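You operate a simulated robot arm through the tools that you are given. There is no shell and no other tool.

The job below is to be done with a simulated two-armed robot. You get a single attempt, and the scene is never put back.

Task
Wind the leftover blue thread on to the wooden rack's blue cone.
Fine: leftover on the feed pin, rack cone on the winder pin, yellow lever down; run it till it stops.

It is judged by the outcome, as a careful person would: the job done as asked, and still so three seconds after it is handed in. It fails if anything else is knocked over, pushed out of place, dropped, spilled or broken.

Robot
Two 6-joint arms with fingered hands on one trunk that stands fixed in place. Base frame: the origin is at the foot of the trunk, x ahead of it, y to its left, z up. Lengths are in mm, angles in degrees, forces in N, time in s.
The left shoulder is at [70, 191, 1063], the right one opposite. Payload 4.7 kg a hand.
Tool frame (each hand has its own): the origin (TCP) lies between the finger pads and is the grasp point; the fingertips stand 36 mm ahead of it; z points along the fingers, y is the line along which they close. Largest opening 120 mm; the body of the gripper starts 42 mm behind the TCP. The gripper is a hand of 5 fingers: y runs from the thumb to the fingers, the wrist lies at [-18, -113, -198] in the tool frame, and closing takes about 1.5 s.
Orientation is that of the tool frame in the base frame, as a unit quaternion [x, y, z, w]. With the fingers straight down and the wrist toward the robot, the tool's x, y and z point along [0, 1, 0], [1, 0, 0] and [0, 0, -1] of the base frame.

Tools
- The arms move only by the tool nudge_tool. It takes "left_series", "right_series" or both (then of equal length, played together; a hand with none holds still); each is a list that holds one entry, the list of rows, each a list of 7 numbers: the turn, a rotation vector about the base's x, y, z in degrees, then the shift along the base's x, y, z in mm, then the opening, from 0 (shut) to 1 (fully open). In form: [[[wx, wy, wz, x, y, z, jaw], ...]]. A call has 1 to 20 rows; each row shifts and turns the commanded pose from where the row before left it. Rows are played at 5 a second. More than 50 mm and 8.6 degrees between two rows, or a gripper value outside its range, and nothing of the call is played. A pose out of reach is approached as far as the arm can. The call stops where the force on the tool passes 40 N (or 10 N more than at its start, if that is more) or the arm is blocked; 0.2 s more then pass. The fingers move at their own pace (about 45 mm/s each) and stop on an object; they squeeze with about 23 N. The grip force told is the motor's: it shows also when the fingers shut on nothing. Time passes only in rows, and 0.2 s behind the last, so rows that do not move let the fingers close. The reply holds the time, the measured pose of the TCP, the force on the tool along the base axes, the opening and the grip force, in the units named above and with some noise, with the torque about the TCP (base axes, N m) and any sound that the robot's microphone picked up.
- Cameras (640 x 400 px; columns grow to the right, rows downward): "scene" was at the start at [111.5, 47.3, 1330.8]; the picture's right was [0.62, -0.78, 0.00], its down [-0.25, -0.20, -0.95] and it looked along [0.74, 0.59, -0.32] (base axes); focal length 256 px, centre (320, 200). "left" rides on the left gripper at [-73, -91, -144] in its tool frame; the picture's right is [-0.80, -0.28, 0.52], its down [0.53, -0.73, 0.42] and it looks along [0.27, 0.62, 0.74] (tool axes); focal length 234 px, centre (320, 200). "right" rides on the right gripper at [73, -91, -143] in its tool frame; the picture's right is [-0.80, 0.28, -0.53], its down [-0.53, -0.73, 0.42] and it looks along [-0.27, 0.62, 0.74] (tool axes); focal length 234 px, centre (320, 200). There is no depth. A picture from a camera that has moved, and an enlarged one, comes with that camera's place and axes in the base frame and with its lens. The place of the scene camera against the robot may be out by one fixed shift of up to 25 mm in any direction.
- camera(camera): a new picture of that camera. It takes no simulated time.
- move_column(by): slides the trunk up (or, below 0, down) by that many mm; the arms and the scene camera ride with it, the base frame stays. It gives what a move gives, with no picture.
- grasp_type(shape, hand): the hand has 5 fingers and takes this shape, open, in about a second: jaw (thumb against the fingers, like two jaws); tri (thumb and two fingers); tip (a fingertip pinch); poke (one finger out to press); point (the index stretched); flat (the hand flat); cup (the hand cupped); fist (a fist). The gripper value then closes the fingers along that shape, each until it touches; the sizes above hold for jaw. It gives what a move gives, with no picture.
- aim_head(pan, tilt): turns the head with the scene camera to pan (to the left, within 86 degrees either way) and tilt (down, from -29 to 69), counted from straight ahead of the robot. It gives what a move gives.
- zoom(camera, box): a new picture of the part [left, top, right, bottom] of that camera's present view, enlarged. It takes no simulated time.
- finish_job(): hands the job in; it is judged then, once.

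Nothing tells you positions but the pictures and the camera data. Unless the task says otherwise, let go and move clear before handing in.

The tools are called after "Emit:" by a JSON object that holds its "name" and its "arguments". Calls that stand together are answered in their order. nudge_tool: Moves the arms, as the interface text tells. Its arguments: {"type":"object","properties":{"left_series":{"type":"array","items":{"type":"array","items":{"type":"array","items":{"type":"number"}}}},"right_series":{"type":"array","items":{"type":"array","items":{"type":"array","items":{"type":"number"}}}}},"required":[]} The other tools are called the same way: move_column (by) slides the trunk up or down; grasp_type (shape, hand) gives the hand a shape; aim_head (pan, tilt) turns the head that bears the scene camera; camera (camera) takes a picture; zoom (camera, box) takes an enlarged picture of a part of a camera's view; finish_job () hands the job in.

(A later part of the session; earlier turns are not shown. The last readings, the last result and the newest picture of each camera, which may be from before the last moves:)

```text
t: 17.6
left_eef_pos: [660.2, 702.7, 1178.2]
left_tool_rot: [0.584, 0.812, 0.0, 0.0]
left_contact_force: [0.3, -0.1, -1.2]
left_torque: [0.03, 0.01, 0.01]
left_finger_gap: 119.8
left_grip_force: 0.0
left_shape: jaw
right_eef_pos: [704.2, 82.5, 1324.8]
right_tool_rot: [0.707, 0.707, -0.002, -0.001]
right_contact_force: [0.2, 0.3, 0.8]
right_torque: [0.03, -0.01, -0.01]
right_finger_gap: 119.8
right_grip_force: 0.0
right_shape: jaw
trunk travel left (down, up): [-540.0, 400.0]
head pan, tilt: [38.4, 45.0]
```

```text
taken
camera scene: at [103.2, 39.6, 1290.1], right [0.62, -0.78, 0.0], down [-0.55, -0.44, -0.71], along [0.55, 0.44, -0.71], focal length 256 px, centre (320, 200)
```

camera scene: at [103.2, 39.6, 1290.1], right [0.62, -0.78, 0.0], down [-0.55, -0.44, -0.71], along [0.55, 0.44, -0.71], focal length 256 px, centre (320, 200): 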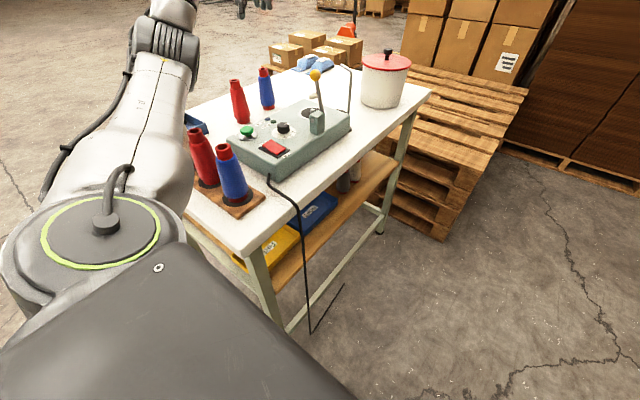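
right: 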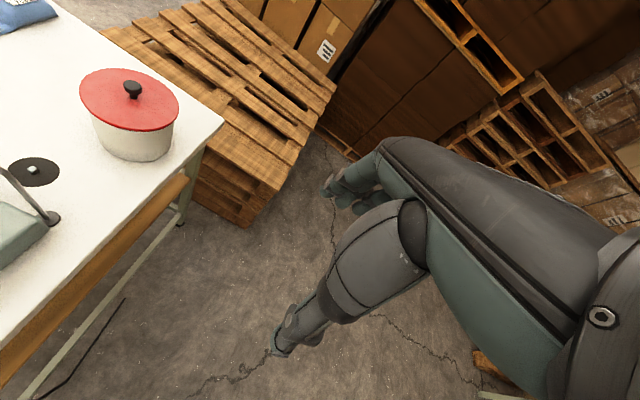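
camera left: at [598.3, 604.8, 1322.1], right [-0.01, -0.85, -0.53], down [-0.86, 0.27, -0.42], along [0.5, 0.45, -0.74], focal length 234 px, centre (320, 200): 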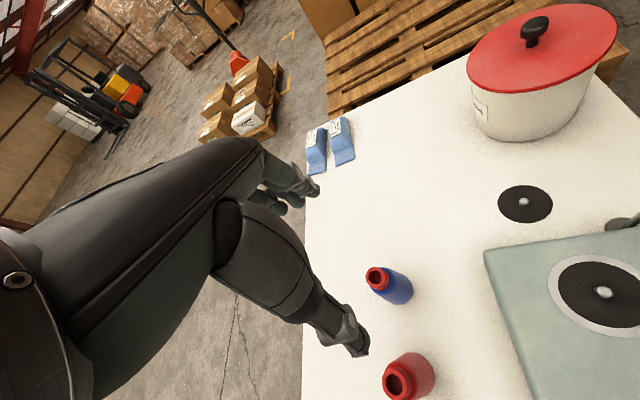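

Emit:
{"name": "zoom", "arguments": {"camera": "left", "box": [460, 80, 500, 130]}}

Emit:
{"name": "zoom", "arguments": {"camera": "left", "box": [340, 170, 580, 400]}}

Emit:
{"name": "camera", "arguments": {"camera": "right"}}

Emit:
{"name": "aim_head", "arguments": {"pan": 60, "tilt": 25}}

Emit:
{"name": "camera", "arguments": {"camera": "scene"}}

```text
8.00 times, centred on (480, 105) of left
camera zoom: at [598.3, 604.8, 1322.1], right [-0.01, -0.85, -0.53], down [-0.86, 0.27, -0.42], along [0.5, 0.45, -0.74], focal length 1873 px, centre (-960, 960)
```

zoom: 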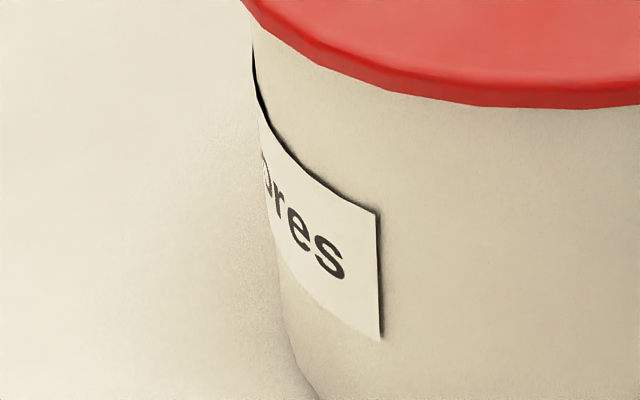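

```text
1.74 times, centred on (460, 285) of left
camera zoom: at [598.3, 604.8, 1322.1], right [-0.01, -0.85, -0.53], down [-0.86, 0.27, -0.42], along [0.5, 0.45, -0.74], focal length 407 px, centre (76, 52)
```

zoom: 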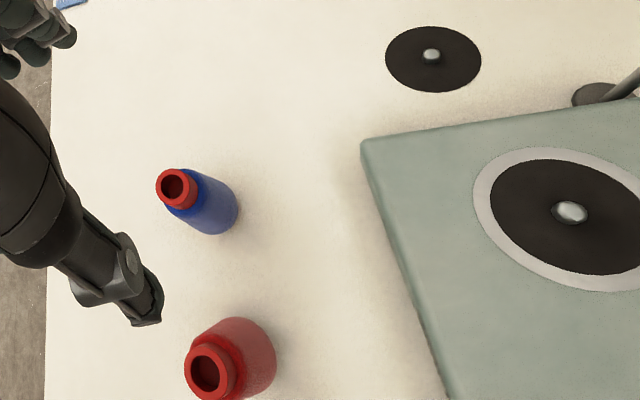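

```text
taken
camera right: at [613.8, 155.0, 1467.0], right [0.28, -0.8, 0.52], down [-0.73, -0.53, -0.42], along [0.62, -0.27, -0.74], focal length 234 px, centre (320, 200)
```

right: 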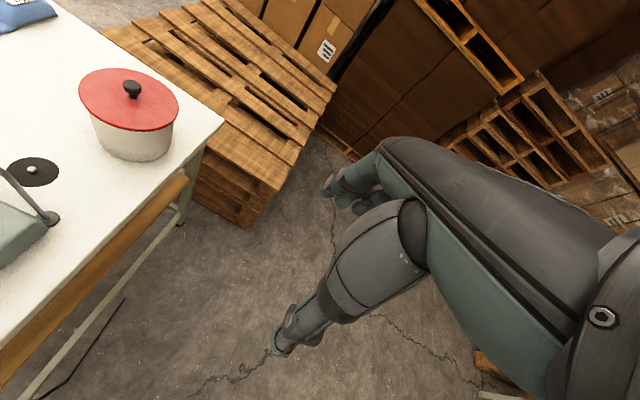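

```text
t: 18.5
left_eef_pos: [660.9, 701.5, 1178.9]
left_tool_rot: [0.584, 0.812, 0.001, 0.001]
left_contact_force: [-1.0, 0.3, 0.0]
left_torque: [0.01, -0.02, 0.0]
left_finger_gap: 119.8
left_grip_force: 0.1
left_shape: jaw
right_eef_pos: [703.4, 83.1, 1325.5]
right_tool_rot: [0.707, 0.707, -0.001, 0.0]
right_contact_force: [1.0, -1.0, 0.8]
right_torque: [-0.03, 0.0, 0.0]
right_finger_gap: 119.6
right_grip_force: 0.0
right_shape: jaw
trunk travel left (down, up): [-540.0, 400.0]
head pan, tilt: [60.0, 25.0]
```

```text
taken
camera scene: at [84.6, 69.2, 1320.7], right [0.87, -0.5, 0.0], down [-0.21, -0.37, -0.91], along [0.45, 0.78, -0.42], focal length 256 px, centre (320, 200)
```

scene: 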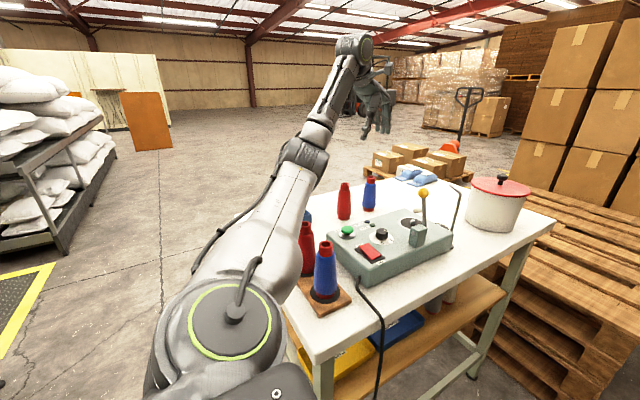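

The pot label ends in "...ores", so it is just storage. I'll raise the trunk so the arm stays high over the rack cones, then descend on the leftover blue cone at about (667, 713).

Emit:
{"name": "move_column", "arguments": {"by": 130}}

Emit:
{"name": "nudge_tool", "arguments": {"left_series": [[[0, 0, 0, 2, 4, -40, 1], [0, 0, 0, 2, 4, -40, 1], [0, 0, 0, 2, 4, -40, 1], [0, 0, 0, 0, 0, -40, 1], [0, 0, 0, 0, 0, -40, 1]]]}}

Emit:
{"name": "camera", "arguments": {"camera": "left"}}

Emit:
{"name": "camera", "arguments": {"camera": "scene"}}

```text
t: 20.1
left_eef_pos: [661.1, 701.3, 1308.4]
left_tool_rot: [0.585, 0.811, 0.0, 0.001]
left_contact_force: [-0.5, -0.1, 0.1]
left_torque: [0.01, 0.02, -0.01]
left_finger_gap: 120.0
left_grip_force: 0.1
left_shape: jaw
right_eef_pos: [703.4, 82.5, 1454.4]
right_tool_rot: [0.707, 0.707, 0.0, 0.0]
right_contact_force: [-1.1, -0.3, 1.0]
right_torque: [0.0, 0.01, -0.01]
right_finger_gap: 119.5
right_grip_force: 0.1
right_shape: jaw
trunk travel left (down, up): [-670.0, 270.0]
head pan, tilt: [60.0, 25.0]
```

```text
t: 21.3
left_eef_pos: [667.1, 715.4, 1110.1]
left_tool_rot: [0.584, 0.812, 0.001, 0.002]
left_contact_force: [0.1, 0.8, 0.5]
left_torque: [0.01, 0.01, 0.02]
left_finger_gap: 119.5
left_grip_force: 0.1
left_shape: jaw
right_eef_pos: [704.1, 83.9, 1455.4]
right_tool_rot: [0.707, 0.707, -0.002, 0.001]
right_contact_force: [0.2, -0.9, 0.2]
right_torque: [-0.02, 0.01, -0.02]
right_finger_gap: 119.7
right_grip_force: 0.1
right_shape: jaw
trunk travel left (down, up): [-670.0, 270.0]
head pan, tilt: [60.0, 25.0]
```

```text
taken
camera left: at [603.9, 618.4, 1254.2], right [-0.01, -0.85, -0.52], down [-0.86, 0.27, -0.43], along [0.51, 0.45, -0.74], focal length 234 px, centre (320, 200)
```

left: 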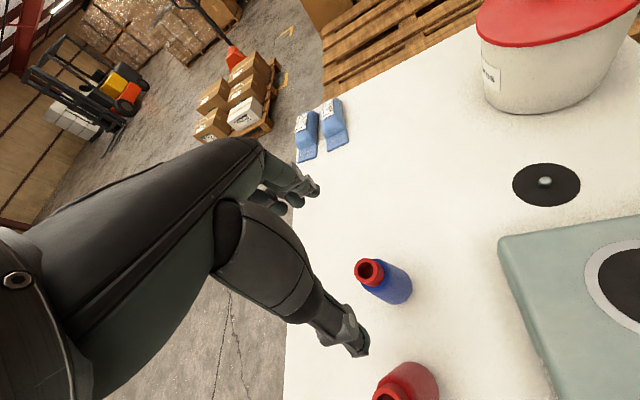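

```text
taken
camera scene: at [85.1, 70.5, 1450.8], right [0.87, -0.5, 0.0], down [-0.21, -0.37, -0.91], along [0.45, 0.78, -0.42], focal length 256 px, centre (320, 200)
```

scene: 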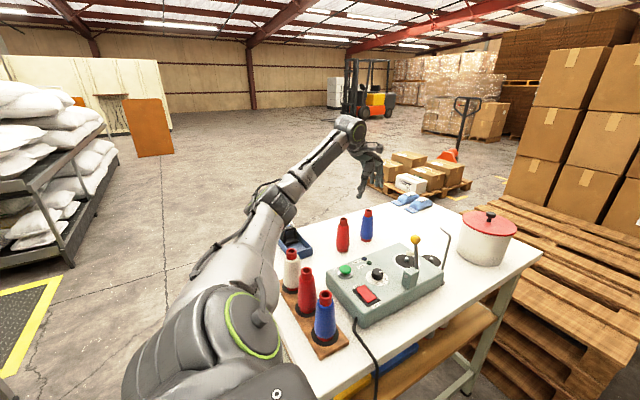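

Emit:
{"name": "zoom", "arguments": {"camera": "left", "box": [340, 240, 436, 300]}}

Emit:
{"name": "zoom", "arguments": {"camera": "scene", "box": [320, 110, 460, 280]}}

```text
6.67 times, centred on (388, 270) of left
camera zoom: at [603.9, 618.4, 1254.2], right [-0.01, -0.85, -0.52], down [-0.86, 0.27, -0.43], along [0.51, 0.45, -0.74], focal length 1561 px, centre (-133, -267)
```

zoom: 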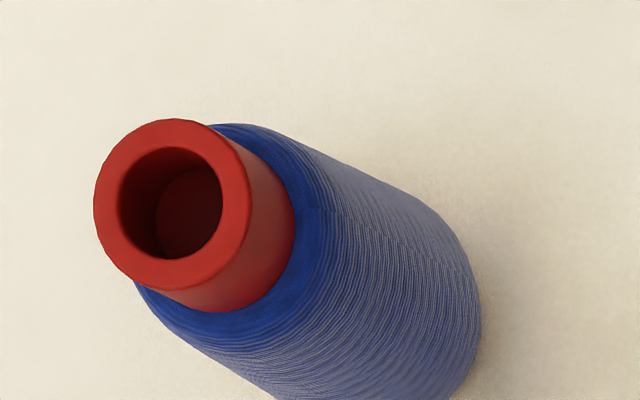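

```text
2.35 times, centred on (390, 195) of scene
camera zoom: at [85.1, 70.5, 1450.8], right [0.87, -0.5, 0.0], down [-0.21, -0.37, -0.91], along [0.45, 0.78, -0.42], focal length 601 px, centre (155, 212)
```

zoom: 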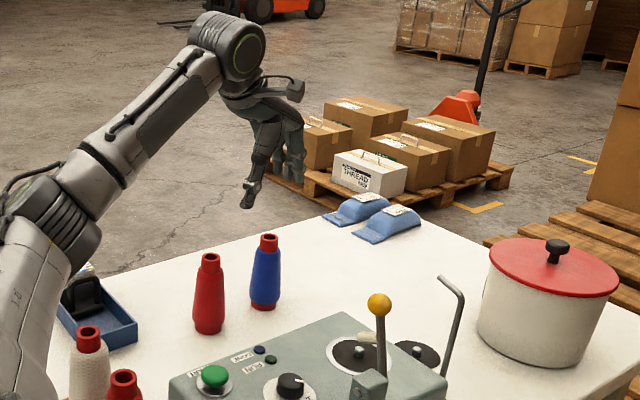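

Emit:
{"name": "zoom", "arguments": {"camera": "scene", "box": [390, 165, 438, 195]}}

Emit:
{"name": "zoom", "arguments": {"camera": "left", "box": [190, 50, 290, 150]}}

```text
13.33 times, centred on (414, 180) of scene
camera zoom: at [85.1, 70.5, 1450.8], right [0.87, -0.5, 0.0], down [-0.21, -0.37, -0.91], along [0.45, 0.78, -0.42], focal length 3408 px, centre (-933, 467)
```

zoom: 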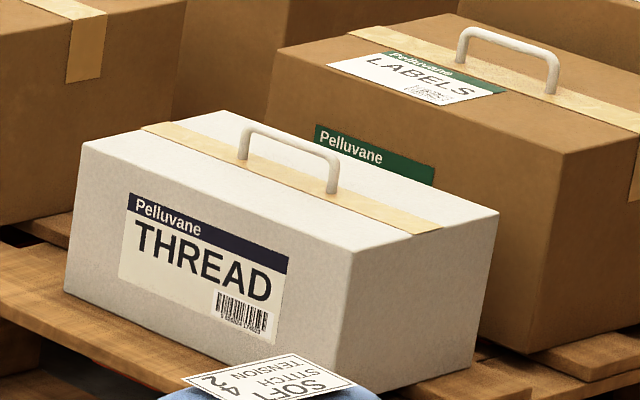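

```text
4.00 times, centred on (240, 100) of left
camera zoom: at [603.9, 618.4, 1254.2], right [-0.01, -0.85, -0.52], down [-0.86, 0.27, -0.43], along [0.51, 0.45, -0.74], focal length 937 px, centre (640, 600)
```

zoom: 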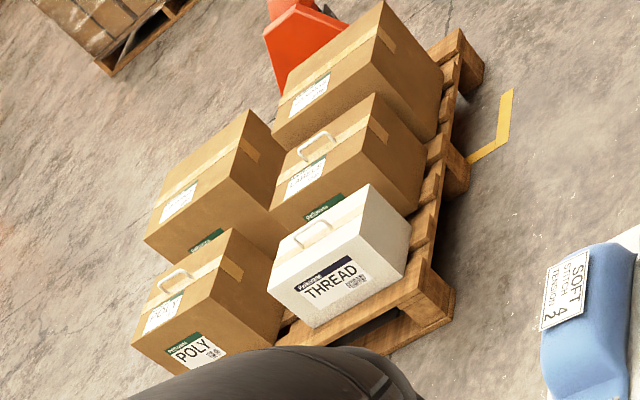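

Nothing there concerns the winder either. The rim centre puts the leftover cone at about (666, 712), so I'll descend to the neck and close.

Emit:
{"name": "nudge_tool", "arguments": {"left_series": [[[0, 0, 0, -1, -3, -30, 1], [0, 0, 0, 0, 0, -30, 1], [0, 0, 0, 0, 0, -30, 1]]]}}

Emit:
{"name": "camera", "arguments": {"camera": "left"}}

Emit:
{"name": "zoom", "arguments": {"camera": "scene", "box": [320, 110, 460, 280]}}

```text
t: 22.1
left_eef_pos: [666.2, 712.7, 1020.2]
left_tool_rot: [0.583, 0.812, -0.001, 0.001]
left_contact_force: [-0.3, 0.3, -0.5]
left_torque: [-0.01, 0.0, -0.02]
left_finger_gap: 120.0
left_grip_force: 0.1
left_shape: jaw
right_eef_pos: [703.6, 83.6, 1455.1]
right_tool_rot: [0.708, 0.707, 0.0, -0.001]
right_contact_force: [0.1, -0.2, -0.7]
right_torque: [-0.02, 0.0, -0.02]
right_finger_gap: 119.5
right_grip_force: 0.0
right_shape: jaw
trunk travel left (down, up): [-670.0, 270.0]
head pan, tilt: [60.0, 25.0]
```

```text
taken
camera left: at [602.7, 614.4, 1164.4], right [-0.01, -0.85, -0.52], down [-0.86, 0.27, -0.43], along [0.51, 0.45, -0.74], focal length 234 px, centre (320, 200)
```

left: 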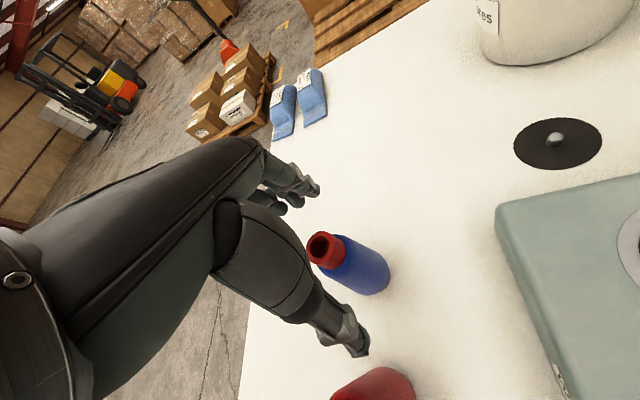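

```text
2.35 times, centred on (390, 195) of scene
camera zoom: at [84.8, 69.5, 1450.8], right [0.87, -0.5, 0.0], down [-0.21, -0.37, -0.91], along [0.45, 0.78, -0.42], focal length 601 px, centre (155, 212)
```

zoom: 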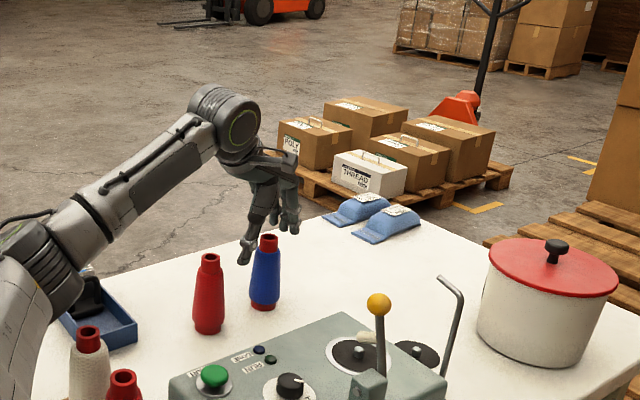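

Emit:
{"name": "nudge_tool", "arguments": {"left_series": [[[0, 0, 0, 0, 0, -17, 1], [0, 0, 0, 0, 0, -17, 1]]]}}

Emit:
{"name": "nudge_tool", "arguments": {"left_series": [[[0, 0, 0, 0, 0, 0, 0], [0, 0, 0, 0, 0, 0, 0], [0, 0, 0, 0, 0, 0, 0], [0, 0, 0, 0, 0, 0, 0], [0, 0, 0, 0, 0, 0, 0], [0, 0, 0, 0, 0, 0, 0], [0, 0, 0, 0, 0, 0, 0], [0, 0, 0, 0, 0, 0, 0]]]}}

Emit:
{"name": "camera", "arguments": {"camera": "left"}}

Emit:
{"name": "zoom", "arguments": {"camera": "scene", "box": [320, 160, 420, 260]}}

```text
t: 22.7
left_eef_pos: [666.0, 712.5, 985.3]
left_tool_rot: [0.585, 0.811, 0.0, 0.002]
left_contact_force: [0.9, 0.0, 0.0]
left_torque: [0.02, 0.0, -0.02]
left_finger_gap: 119.8
left_grip_force: 0.0
left_shape: jaw
right_eef_pos: [702.9, 82.8, 1456.1]
right_tool_rot: [0.707, 0.707, 0.0, 0.0]
right_contact_force: [-0.7, 0.4, 0.9]
right_torque: [-0.02, -0.01, 0.0]
right_finger_gap: 119.5
right_grip_force: 0.0
right_shape: jaw
trunk travel left (down, up): [-670.0, 270.0]
head pan, tilt: [60.0, 25.0]
```

```text
t: 24.5
left_eef_pos: [665.8, 712.6, 985.5]
left_tool_rot: [0.584, 0.811, -0.001, 0.002]
left_contact_force: [-1.1, -0.5, 0.3]
left_torque: [-0.03, 0.03, 0.0]
left_finger_gap: 31.6
left_grip_force: 23.3
left_shape: jaw
right_eef_pos: [703.2, 82.8, 1454.9]
right_tool_rot: [0.708, 0.707, 0.001, 0.0]
right_contact_force: [0.9, -1.0, -0.6]
right_torque: [0.0, 0.03, 0.0]
right_finger_gap: 119.2
right_grip_force: 0.1
right_shape: jaw
trunk travel left (down, up): [-670.0, 270.0]
head pan, tilt: [60.0, 25.0]
```

```text
taken
camera left: at [602.8, 614.3, 1129.5], right [-0.01, -0.85, -0.52], down [-0.86, 0.27, -0.43], along [0.51, 0.45, -0.74], focal length 234 px, centre (320, 200)
```

left: 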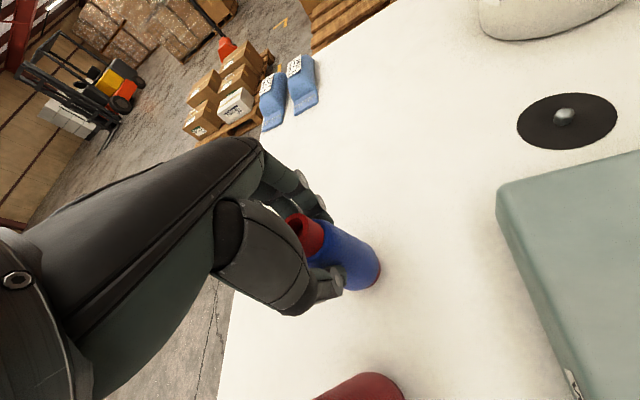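

```text
4.00 times, centred on (370, 210) of scene
camera zoom: at [84.5, 69.2, 1450.8], right [0.87, -0.5, 0.0], down [-0.21, -0.37, -0.91], along [0.45, 0.78, -0.42], focal length 1022 px, centre (120, 160)
```

zoom: 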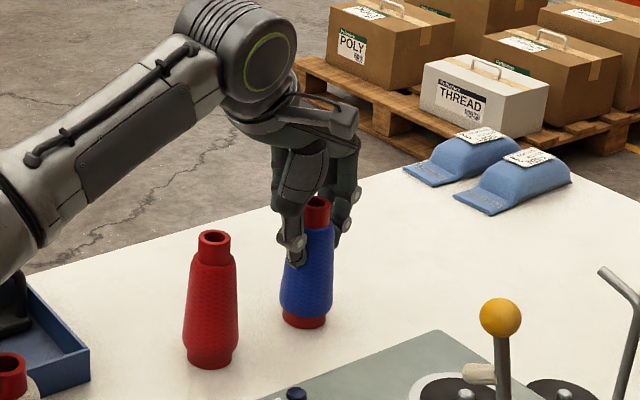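

Emit:
{"name": "nudge_tool", "arguments": {"left_series": [[[0, 0, 0, 0, 0, 20, 0], [0, 0, 0, 0, 0, 30, 0], [0, 0, 0, 0, 0, 30, 0], [0, 0, 0, 0, 0, 20, 0], [0, 0, 0, 0, 0, 0, 0]]]}}

Emit:
{"name": "zoom", "arguments": {"camera": "scene", "box": [320, 100, 480, 260]}}

Emit:
{"name": "camera", "arguments": {"camera": "left"}}

```text
t: 25.7
left_eef_pos: [664.5, 714.3, 1083.1]
left_tool_rot: [0.584, 0.811, 0.001, 0.002]
left_contact_force: [0.2, -0.2, -0.6]
left_torque: [-0.02, 0.02, -0.03]
left_finger_gap: 31.5
left_grip_force: 22.8
left_shape: jaw
right_eef_pos: [703.2, 83.1, 1455.6]
right_tool_rot: [0.707, 0.707, 0.0, 0.0]
right_contact_force: [-0.1, 0.1, 0.2]
right_torque: [0.04, -0.04, -0.02]
right_finger_gap: 119.6
right_grip_force: 0.1
right_shape: jaw
trunk travel left (down, up): [-670.0, 270.0]
head pan, tilt: [60.0, 25.0]
```

```text
2.50 times, centred on (400, 180) of scene
camera zoom: at [84.7, 69.6, 1450.8], right [0.87, -0.5, 0.0], down [-0.21, -0.37, -0.91], along [0.45, 0.78, -0.42], focal length 639 px, centre (120, 250)
```

zoom: 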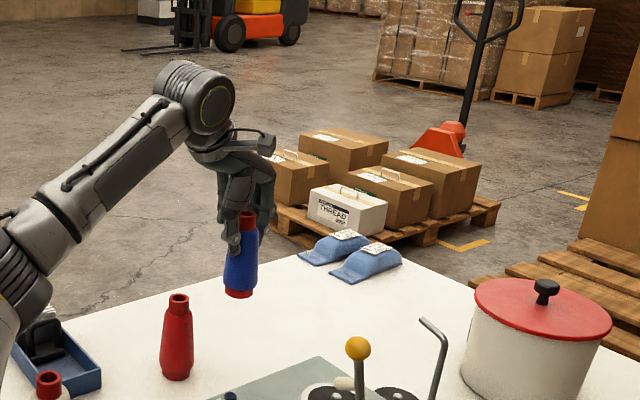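

```text
taken
camera left: at [600.8, 615.1, 1228.5], right [-0.01, -0.85, -0.52], down [-0.86, 0.27, -0.43], along [0.51, 0.45, -0.74], focal length 234 px, centre (320, 200)
```

left: 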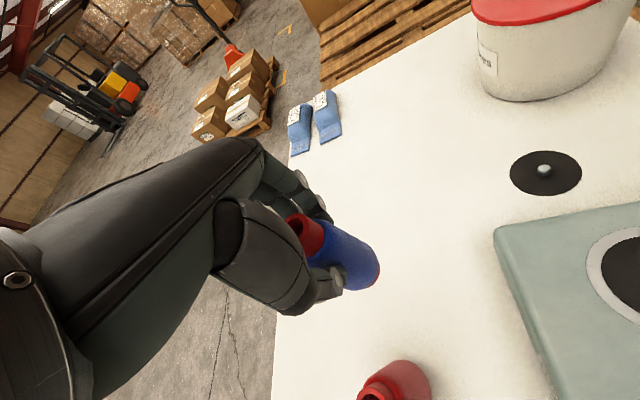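

The cone is held upright. I'll carry it over the feed pin while turning the hand so it keeps clear of the wire guide.

Emit:
{"name": "nudge_tool", "arguments": {"left_series": [[[0, 0, -4.2, 13, -25, 0, 0], [0, 0, -4.2, 13, -25, 0, 0], [0, 0, -4.2, 13, -25, 0, 0], [0, 0, -4.2, 13, -25, 0, 0], [0, 0, -4.2, 13, -25, 0, 0], [0, 0, -4.2, 13, -25, 0, 0], [0, 0, -4.2, 13, -25, 0, 0], [0, 0, -4.2, 17, -37, 0, 0], [0, 0, 0, 0, 0, 0, 0]]]}}

Emit:
{"name": "camera", "arguments": {"camera": "left"}}

Emit:
{"name": "camera", "arguments": {"camera": "scene"}}

Emit:
{"name": "camera", "arguments": {"camera": "right"}}

```text
t: 27.7
left_eef_pos: [773.5, 497.8, 1086.7]
left_tool_rot: [0.794, 0.608, 0.0, 0.002]
left_contact_force: [-0.9, 0.5, -0.6]
left_torque: [-0.02, 0.02, -0.03]
left_finger_gap: 31.9
left_grip_force: 23.3
left_shape: jaw
right_eef_pos: [702.2, 82.6, 1454.8]
right_tool_rot: [0.707, 0.707, 0.0, 0.0]
right_contact_force: [-0.5, 0.5, 0.2]
right_torque: [-0.03, -0.06, 0.01]
right_finger_gap: 119.4
right_grip_force: 0.0
right_shape: jaw
trunk travel left (down, up): [-670.0, 270.0]
head pan, tilt: [60.0, 25.0]
```

```text
taken
camera left: at [666.9, 451.6, 1231.1], right [-0.48, -0.7, -0.52], down [-0.57, 0.7, -0.43], along [0.67, 0.09, -0.74], focal length 234 px, centre (320, 200)
```

left: 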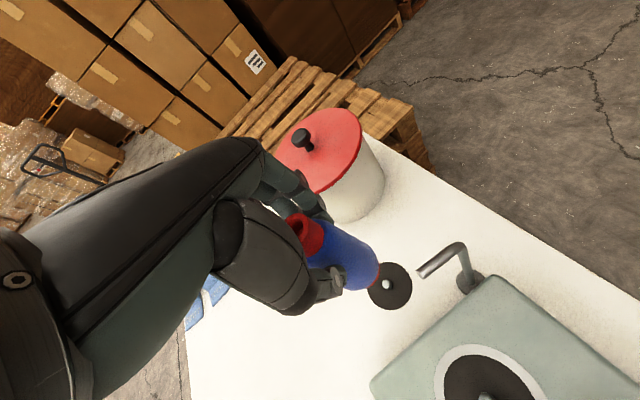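

```text
taken
camera scene: at [83.9, 70.3, 1450.8], right [0.87, -0.5, 0.0], down [-0.21, -0.37, -0.91], along [0.45, 0.78, -0.42], focal length 256 px, centre (320, 200)
```

scene: 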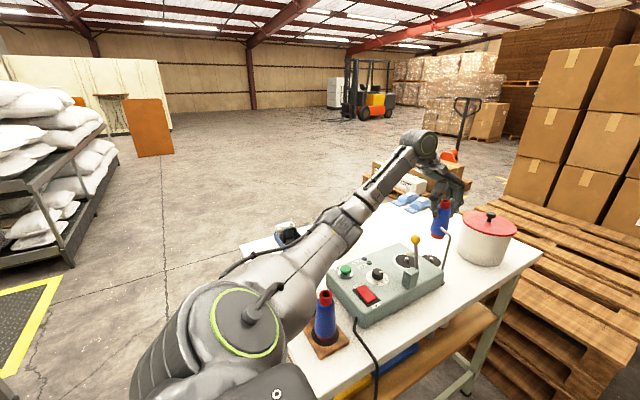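

```text
taken
camera right: at [611.8, 156.7, 1597.8], right [0.28, -0.8, 0.53], down [-0.73, -0.53, -0.42], along [0.62, -0.27, -0.74], focal length 234 px, centre (320, 200)
```

right: 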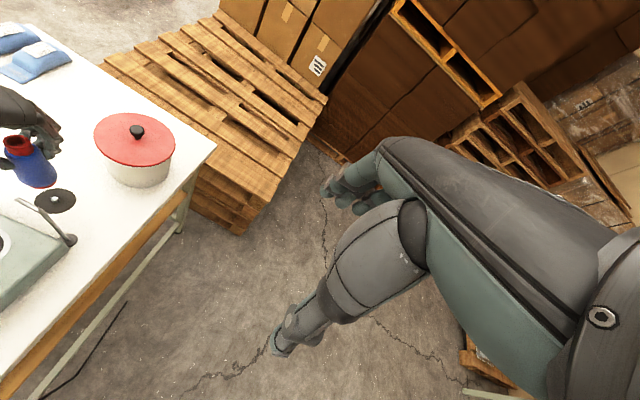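

Emit:
{"name": "zoom", "arguments": {"camera": "left", "box": [270, 200, 430, 320]}}

Emit:
{"name": "zoom", "arguments": {"camera": "left", "box": [350, 250, 430, 310]}}

Emit:
{"name": "zoom", "arguments": {"camera": "right", "box": [0, 110, 128, 240]}}

Emit:
{"name": "zoom", "arguments": {"camera": "scene", "box": [400, 180, 480, 280]}}

```text
3.33 times, centred on (350, 260) of left
camera zoom: at [666.9, 451.6, 1231.1], right [-0.48, -0.7, -0.52], down [-0.57, 0.7, -0.43], along [0.67, 0.09, -0.74], focal length 781 px, centre (220, 0)
```

zoom: 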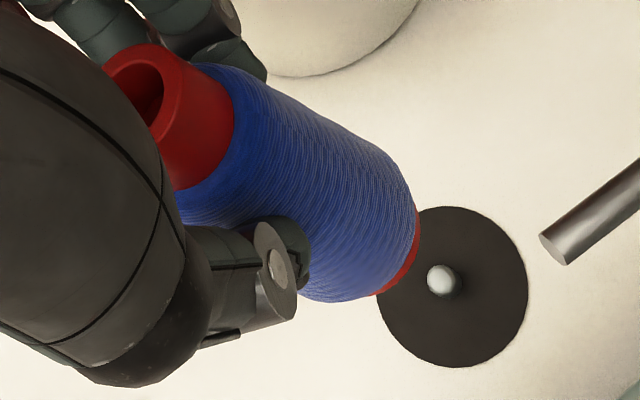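

```text
6.67 times, centred on (390, 280) of left
camera zoom: at [666.9, 451.6, 1231.1], right [-0.48, -0.7, -0.52], down [-0.57, 0.7, -0.43], along [0.67, 0.09, -0.74], focal length 1561 px, centre (-147, -333)
```

zoom: 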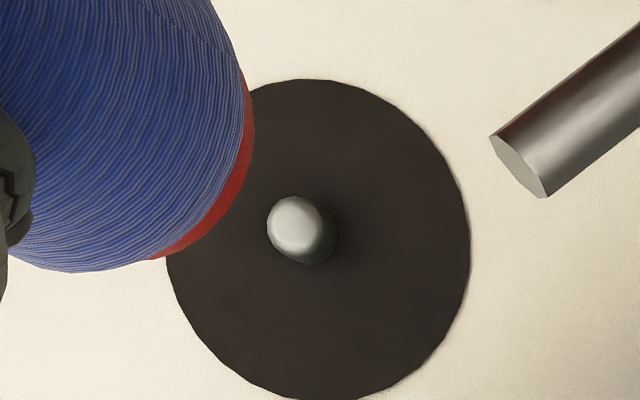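

```text
3.08 times, centred on (64, 175) of right
camera zoom: at [611.8, 156.7, 1597.8], right [0.28, -0.8, 0.53], down [-0.73, -0.53, -0.42], along [0.62, -0.27, -0.74], focal length 720 px, centre (1108, 277)
```

zoom: 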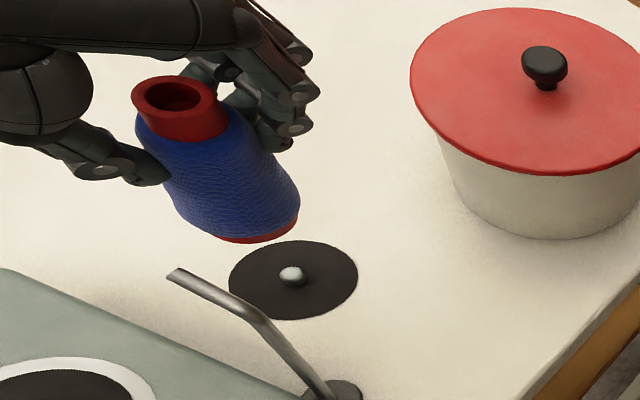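

```text
4.00 times, centred on (440, 230) of scene
camera zoom: at [83.9, 70.3, 1450.8], right [0.87, -0.5, 0.0], down [-0.21, -0.37, -0.91], along [0.45, 0.78, -0.42], focal length 1022 px, centre (-160, 80)
```

zoom: 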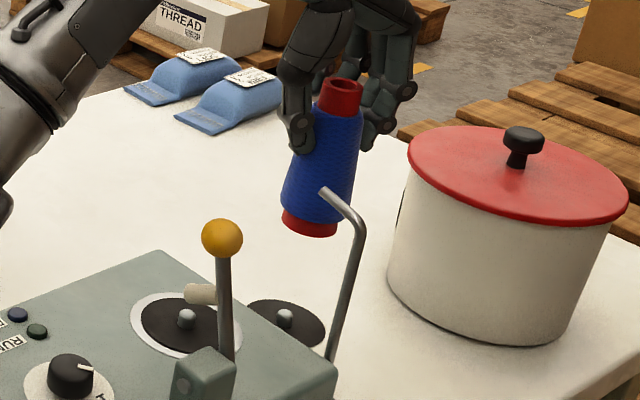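

Emit:
{"name": "nudge_tool", "arguments": {"left_series": [[[0, 0, 0, -1, 0, -25, 0], [0, 0, 0, -1, 0, -25, 0], [0, 0, 0, 0, 0, -10, 0], [0, 0, 0, 0, 0, 0, 0]]]}}

Emit:
{"name": "zoom", "arguments": {"camera": "left", "box": [270, 190, 430, 310]}}

Emit:
{"name": "zoom", "arguments": {"camera": "right", "box": [0, 130, 96, 230]}}

Emit:
{"name": "zoom", "arguments": {"camera": "scene", "box": [400, 200, 480, 280]}}

```text
t: 28.7
left_eef_pos: [770.1, 500.5, 1025.9]
left_tool_rot: [0.794, 0.608, 0.0, 0.001]
left_contact_force: [-0.5, 0.2, -1.2]
left_torque: [0.02, 0.01, 0.02]
left_finger_gap: 31.7
left_grip_force: 22.6
left_shape: jaw
right_eef_pos: [703.3, 83.6, 1455.3]
right_tool_rot: [0.707, 0.707, 0.0, 0.0]
right_contact_force: [-0.3, -0.1, -0.1]
right_torque: [-0.03, -0.03, -0.01]
right_finger_gap: 119.7
right_grip_force: 0.1
right_shape: jaw
trunk travel left (down, up): [-670.0, 270.0]
head pan, tilt: [60.0, 25.0]
```

```text
3.33 times, centred on (350, 250) of left
camera zoom: at [663.6, 454.2, 1169.7], right [-0.48, -0.7, -0.52], down [-0.57, 0.7, -0.43], along [0.67, 0.09, -0.74], focal length 781 px, centre (220, 33)
```

zoom: 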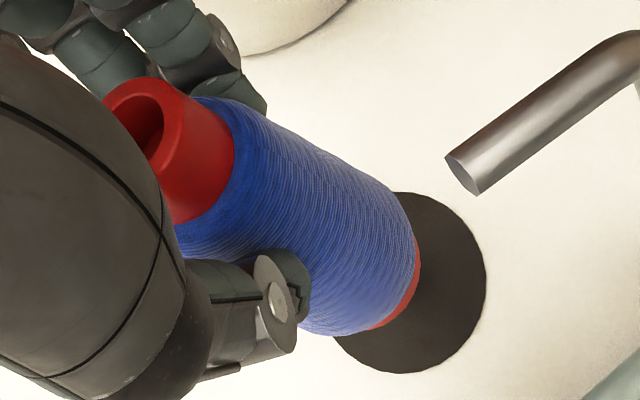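

```text
4.00 times, centred on (48, 180) of right
camera zoom: at [612.9, 155.6, 1597.4], right [0.28, -0.8, 0.53], down [-0.73, -0.53, -0.42], along [0.62, -0.27, -0.74], focal length 937 px, centre (1408, 280)
```

zoom: 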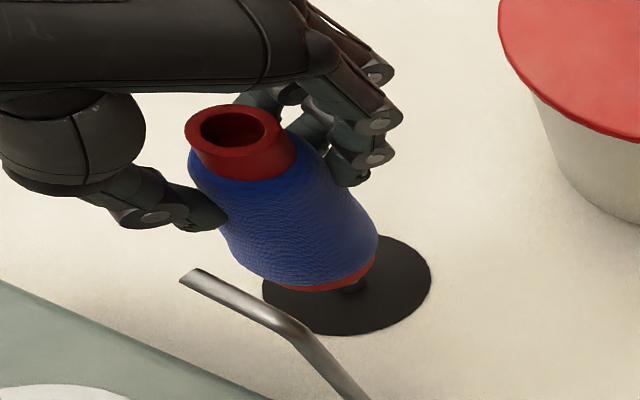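

```text
5.00 times, centred on (440, 240) of scene
camera zoom: at [84.8, 69.4, 1450.8], right [0.87, -0.5, 0.0], down [-0.21, -0.37, -0.91], along [0.45, 0.78, -0.42], focal length 1278 px, centre (-280, 0)
```

zoom: 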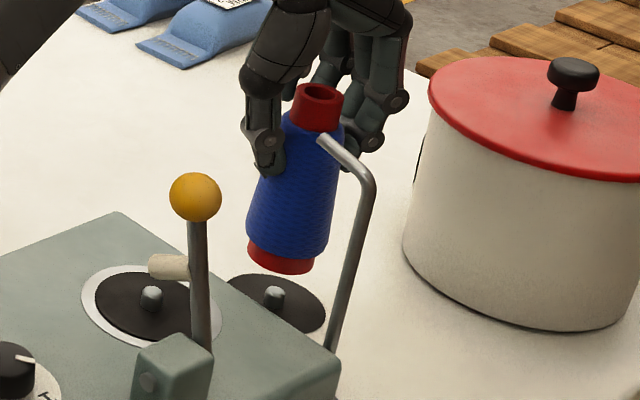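

Using the zoom optics properly, the disc centre is at about (770, 500), directly beneath the cone. I'll lower it onto the feed pin in small steps, watching the force.

Emit:
{"name": "nudge_tool", "arguments": {"left_series": [[[0, 0, 0, 0, 0, -10, 0], [0, 0, 0, 0, 0, -8, 0], [0, 0, 0, 0, 0, 0, 0]]]}}

Emit:
{"name": "zoom", "arguments": {"camera": "left", "box": [270, 190, 430, 310]}}

Emit:
{"name": "zoom", "arguments": {"camera": "right", "box": [0, 130, 96, 230]}}

```text
t: 29.5
left_eef_pos: [771.5, 500.5, 1007.5]
left_tool_rot: [0.794, 0.608, 0.001, 0.001]
left_contact_force: [-0.4, -0.1, -0.4]
left_torque: [-0.01, -0.01, -0.01]
left_finger_gap: 31.5
left_grip_force: 23.0
left_shape: jaw
right_eef_pos: [703.8, 83.1, 1454.3]
right_tool_rot: [0.707, 0.707, -0.001, -0.001]
right_contact_force: [-0.2, 0.0, -0.1]
right_torque: [0.02, 0.01, 0.0]
right_finger_gap: 119.8
right_grip_force: 0.2
right_shape: jaw
trunk travel left (down, up): [-670.0, 270.0]
head pan, tilt: [60.0, 25.0]
```

```text
3.33 times, centred on (350, 250) of left
camera zoom: at [664.1, 453.7, 1150.8], right [-0.48, -0.7, -0.53], down [-0.57, 0.7, -0.43], along [0.67, 0.09, -0.74], focal length 781 px, centre (220, 33)
```

zoom: 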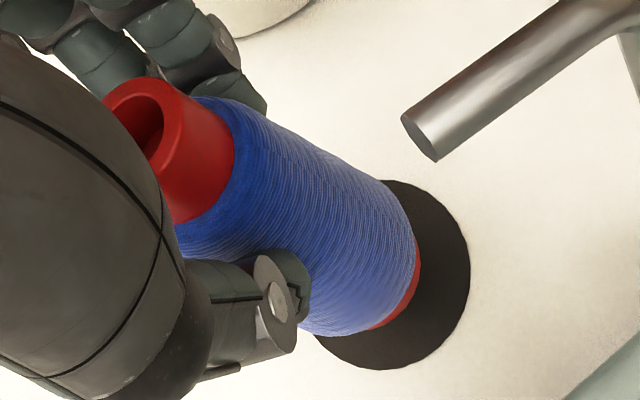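

```text
4.00 times, centred on (48, 180) of right
camera zoom: at [612.7, 155.1, 1597.6], right [0.28, -0.8, 0.53], down [-0.73, -0.53, -0.42], along [0.62, -0.27, -0.74], focal length 937 px, centre (1408, 280)
```

zoom: 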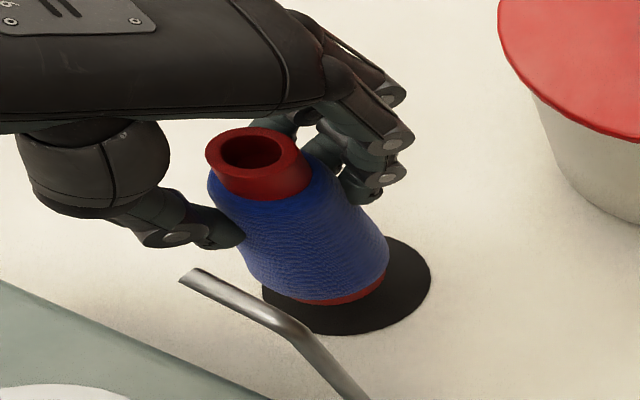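

Emit:
{"name": "nudge_tool", "arguments": {"left_series": [[[0, 0, 0, 0, 0, -6, 0], [0, 0, 0, 0, 0, -5, 0], [0, 0, 0, 0, 0, 0, 0]]]}}

Emit:
{"name": "nudge_tool", "arguments": {"left_series": [[[0, 0, 0, 0, 0, -3, 0], [0, 0, 0, 0, 0, -3, 0], [0, 0, 0, 0, 0, 0, 0]]]}}

Emit:
{"name": "zoom", "arguments": {"camera": "left", "box": [270, 190, 430, 310]}}

Emit:
{"name": "zoom", "arguments": {"camera": "right", "box": [0, 130, 96, 230]}}

```text
t: 30.3
left_eef_pos: [771.0, 498.0, 997.2]
left_tool_rot: [0.794, 0.608, 0.001, 0.001]
left_contact_force: [0.7, -0.3, -0.9]
left_torque: [-0.01, 0.01, 0.0]
left_finger_gap: 31.6
left_grip_force: 22.6
left_shape: jaw
right_eef_pos: [703.0, 79.3, 1456.3]
right_tool_rot: [0.707, 0.707, 0.001, -0.001]
right_contact_force: [0.0, 0.0, -0.3]
right_torque: [0.01, 0.01, -0.02]
right_finger_gap: 119.7
right_grip_force: 0.0
right_shape: jaw
trunk travel left (down, up): [-670.0, 270.0]
head pan, tilt: [60.0, 25.0]
```

```text
t: 31.1
left_eef_pos: [770.5, 496.6, 992.5]
left_tool_rot: [0.794, 0.608, 0.001, 0.001]
left_contact_force: [-0.1, 0.4, -0.2]
left_torque: [-0.03, -0.04, 0.0]
left_finger_gap: 31.5
left_grip_force: 22.6
left_shape: jaw
right_eef_pos: [702.2, 78.7, 1456.4]
right_tool_rot: [0.707, 0.707, 0.0, -0.002]
right_contact_force: [-0.3, 0.2, 0.6]
right_torque: [-0.02, 0.02, 0.0]
right_finger_gap: 119.6
right_grip_force: 0.1
right_shape: jaw
trunk travel left (down, up): [-670.0, 270.0]
head pan, tilt: [60.0, 25.0]
```

```text
3.33 times, centred on (350, 250) of left
camera zoom: at [663.3, 450.4, 1135.8], right [-0.48, -0.7, -0.53], down [-0.57, 0.71, -0.42], along [0.67, 0.1, -0.74], focal length 781 px, centre (220, 33)
```

zoom: 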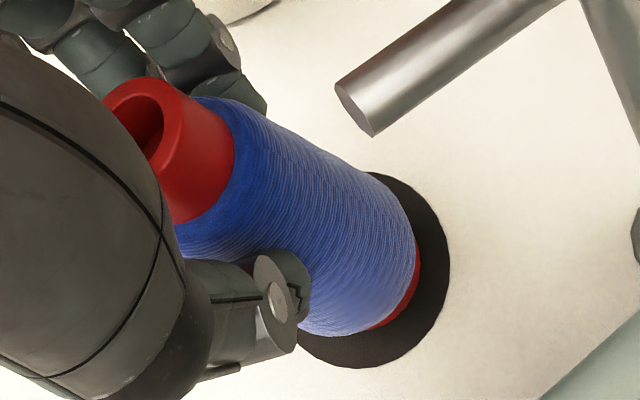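

```text
4.00 times, centred on (48, 180) of right
camera zoom: at [611.5, 150.6, 1598.5], right [0.28, -0.81, 0.52], down [-0.73, -0.53, -0.43], along [0.62, -0.26, -0.74], focal length 937 px, centre (1408, 280)
```

zoom: 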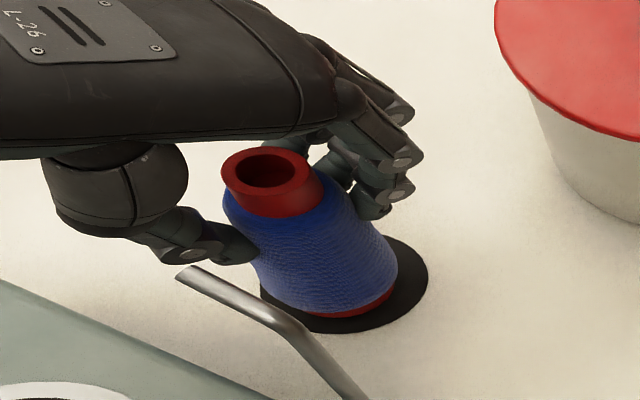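

Both hands drifted by about 4 mm, as if something is pushing on the robot. I'll check the whole scene before going further.

Emit:
{"name": "camera", "arguments": {"camera": "scene"}}

Emit:
{"name": "zoom", "arguments": {"camera": "scene", "box": [200, 150, 480, 370]}}

Emit:
{"name": "zoom", "arguments": {"camera": "scene", "box": [380, 140, 480, 280]}}

```text
taken
camera scene: at [83.6, 65.0, 1451.2], right [0.87, -0.5, 0.0], down [-0.21, -0.36, -0.91], along [0.45, 0.79, -0.42], focal length 256 px, centre (320, 200)
```

scene: 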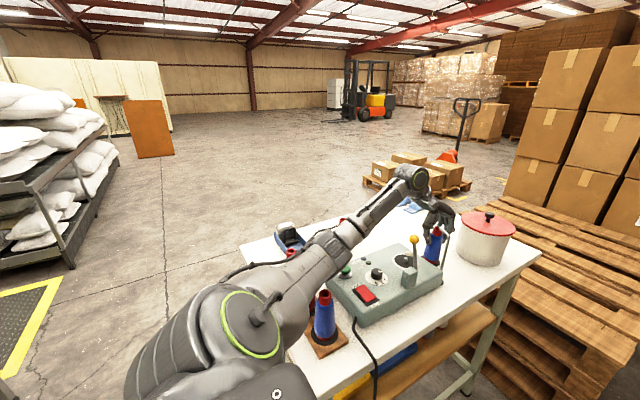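

```text
1.82 times, centred on (340, 260) of scene
camera zoom: at [83.6, 65.0, 1451.2], right [0.87, -0.5, 0.0], down [-0.21, -0.36, -0.91], along [0.45, 0.79, -0.42], focal length 465 px, centre (284, 91)
```

zoom: 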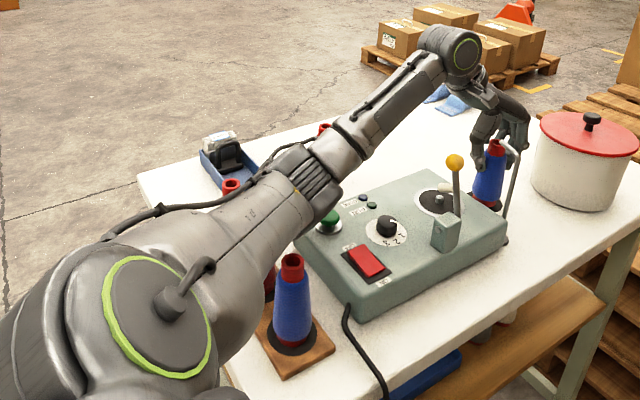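

```text
2.86 times, centred on (430, 210) of scene
camera zoom: at [83.6, 65.0, 1451.2], right [0.87, -0.5, 0.0], down [-0.21, -0.36, -0.91], along [0.45, 0.79, -0.42], focal length 730 px, centre (6, 171)
```

zoom: 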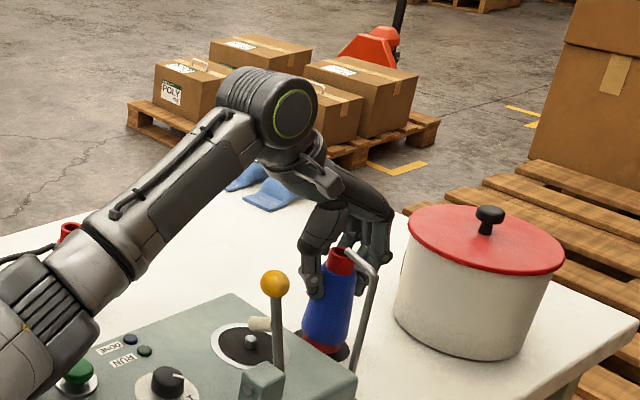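

The upper body has leaned slightly, so some arm link may be touching something. I'll back up, raise the trunk for more arm clearance, then come down again.

Emit:
{"name": "nudge_tool", "arguments": {"left_series": [[[0, 0, 0, 0, 0, 8, 0], [0, 0, 0, 0, 0, 9, 0], [0, 0, 0, 0, 0, 0, 0]]]}}

Emit:
{"name": "zoom", "arguments": {"camera": "scene", "box": [200, 150, 480, 370]}}

```text
t: 31.9
left_eef_pos: [771.3, 499.0, 1006.8]
left_tool_rot: [0.794, 0.608, 0.0, 0.002]
left_contact_force: [0.9, -0.8, -0.4]
left_torque: [0.0, -0.02, 0.01]
left_finger_gap: 31.8
left_grip_force: 23.1
left_shape: jaw
right_eef_pos: [702.7, 81.2, 1454.8]
right_tool_rot: [0.707, 0.707, 0.001, 0.0]
right_contact_force: [-0.9, -0.3, -0.1]
right_torque: [0.01, 0.02, 0.0]
right_finger_gap: 119.6
right_grip_force: 0.1
right_shape: jaw
trunk travel left (down, up): [-670.0, 270.0]
head pan, tilt: [60.0, 25.0]
```

```text
1.82 times, centred on (340, 260) of scene
camera zoom: at [84.5, 68.8, 1450.7], right [0.87, -0.5, 0.0], down [-0.21, -0.37, -0.91], along [0.45, 0.79, -0.42], focal length 465 px, centre (284, 91)
```

zoom: 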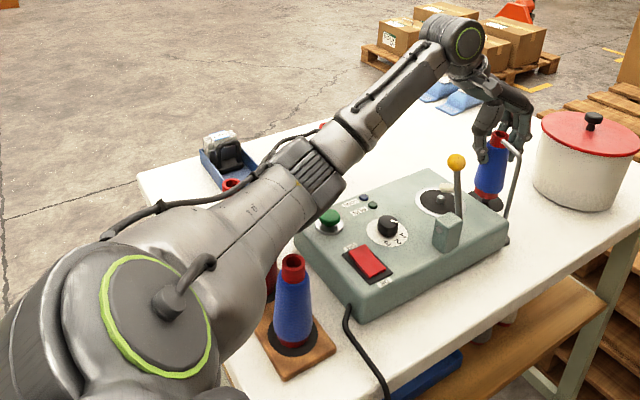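

Emit:
{"name": "move_column", "arguments": {"by": 90}}

Emit:
{"name": "camera", "arguments": {"camera": "scene"}}

Emit:
{"name": "zoom", "arguments": {"camera": "scene", "box": [240, 200, 400, 370]}}

```text
t: 33.1
left_eef_pos: [771.5, 501.6, 1096.9]
left_tool_rot: [0.794, 0.608, 0.0, 0.002]
left_contact_force: [-0.3, 0.5, -0.2]
left_torque: [-0.06, -0.02, 0.01]
left_finger_gap: 31.5
left_grip_force: 22.6
left_shape: jaw
right_eef_pos: [704.3, 82.9, 1544.6]
right_tool_rot: [0.707, 0.707, 0.0, 0.0]
right_contact_force: [0.4, -0.1, -0.2]
right_torque: [0.0, -0.01, 0.01]
right_finger_gap: 119.7
right_grip_force: 0.0
right_shape: jaw
trunk travel left (down, up): [-760.0, 180.0]
head pan, tilt: [60.0, 25.0]
```

```text
taken
camera scene: at [85.0, 69.4, 1540.7], right [0.87, -0.5, 0.0], down [-0.21, -0.37, -0.91], along [0.45, 0.78, -0.42], focal length 256 px, centre (320, 200)
```

scene: 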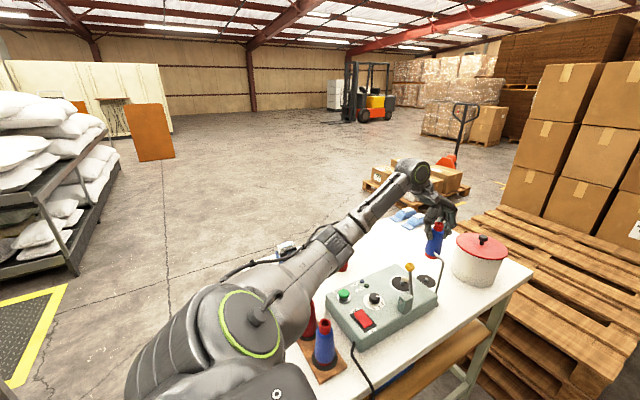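

```text
2.35 times, centred on (320, 285) of scene
camera zoom: at [85.0, 69.4, 1540.7], right [0.87, -0.5, 0.0], down [-0.21, -0.37, -0.91], along [0.45, 0.78, -0.42], focal length 601 px, centre (320, 0)
```

zoom: 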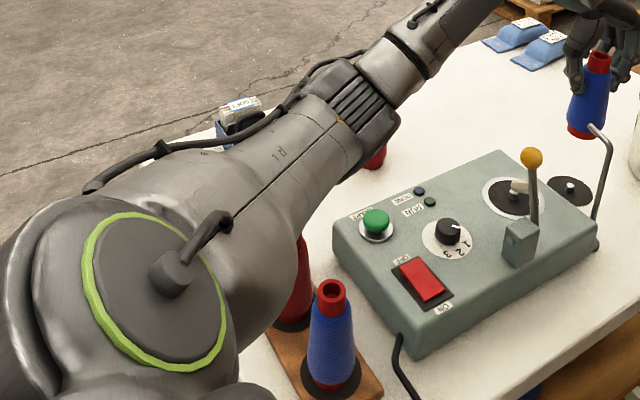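

The lean is gone. I'll lower again with the higher trunk.

Emit:
{"name": "nudge_tool", "arguments": {"left_series": [[[0, 0, 0, 0, -1, -30, 0], [0, 0, 0, 0, 0, -30, 0], [0, 0, 0, 0, 0, -25, 0], [0, 0, 0, 0, 0, -6, 0], [0, 0, 0, 0, 0, 0, 0]]]}}

Emit:
{"name": "zoom", "arguments": {"camera": "left", "box": [270, 190, 430, 310]}}

Emit:
{"name": "zoom", "arguments": {"camera": "scene", "box": [240, 200, 400, 370]}}

```text
t: 34.3
left_eef_pos: [772.2, 497.0, 1005.3]
left_tool_rot: [0.794, 0.608, 0.0, 0.001]
left_contact_force: [-0.1, -0.1, -1.5]
left_torque: [-0.03, 0.01, 0.03]
left_finger_gap: 31.4
left_grip_force: 22.7
left_shape: jaw
right_eef_pos: [704.4, 83.0, 1545.0]
right_tool_rot: [0.708, 0.706, 0.0, 0.0]
right_contact_force: [0.2, 0.4, -0.3]
right_torque: [0.0, 0.0, 0.01]
right_finger_gap: 119.6
right_grip_force: 0.1
right_shape: jaw
trunk travel left (down, up): [-760.0, 180.0]
head pan, tilt: [60.0, 25.0]
```

```text
3.33 times, centred on (350, 250) of left
camera zoom: at [666.5, 450.6, 1148.9], right [-0.48, -0.7, -0.52], down [-0.57, 0.7, -0.43], along [0.67, 0.09, -0.74], focal length 781 px, centre (220, 33)
```

zoom: 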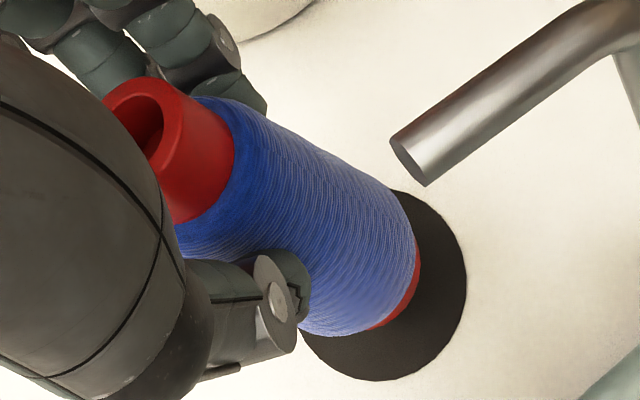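

```text
2.35 times, centred on (320, 285) of scene
camera zoom: at [84.8, 69.3, 1540.8], right [0.87, -0.5, 0.0], down [-0.21, -0.37, -0.91], along [0.45, 0.78, -0.42], focal length 601 px, centre (320, 0)
```

zoom: 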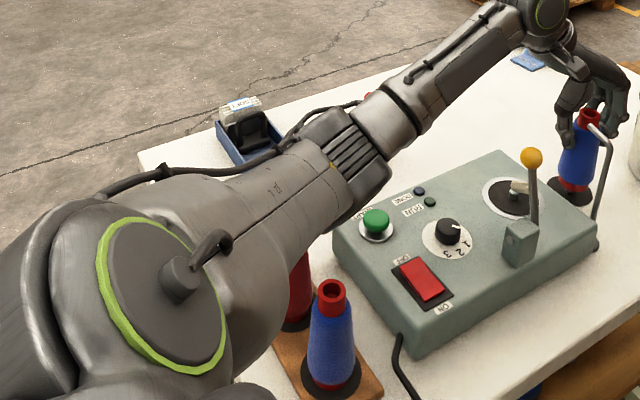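

Emit:
{"name": "nudge_tool", "arguments": {"left_series": [[[0, 0, 0, -1.5, 3, 0, 0], [0, 0, 0, 0, 0, -6, 0], [0, 0, 0, 0, 0, -5, 0], [0, 0, 0, 0, 0, 0, 0]]]}}

Emit:
{"name": "zoom", "arguments": {"camera": "left", "box": [270, 190, 430, 310]}}

```text
t: 35.3
left_eef_pos: [771.2, 499.8, 994.8]
left_tool_rot: [0.794, 0.609, -0.001, 0.001]
left_contact_force: [-0.5, 0.6, -0.6]
left_torque: [-0.01, 0.01, 0.02]
left_finger_gap: 31.7
left_grip_force: 23.0
left_shape: jaw
right_eef_pos: [704.1, 82.8, 1545.9]
right_tool_rot: [0.707, 0.707, 0.0, 0.0]
right_contact_force: [0.5, -0.4, -0.2]
right_torque: [0.0, -0.01, -0.02]
right_finger_gap: 119.8
right_grip_force: 0.1
right_shape: jaw
trunk travel left (down, up): [-760.0, 180.0]
head pan, tilt: [60.0, 25.0]
```

```text
3.33 times, centred on (350, 250) of left
camera zoom: at [662.8, 454.5, 1139.0], right [-0.48, -0.7, -0.52], down [-0.57, 0.7, -0.43], along [0.67, 0.09, -0.74], focal length 781 px, centre (220, 33)
```

zoom: 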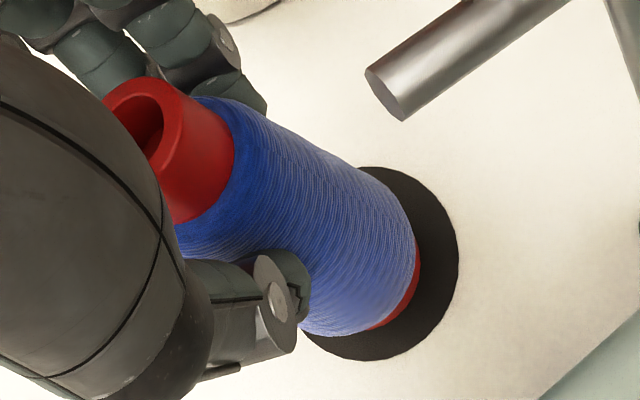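

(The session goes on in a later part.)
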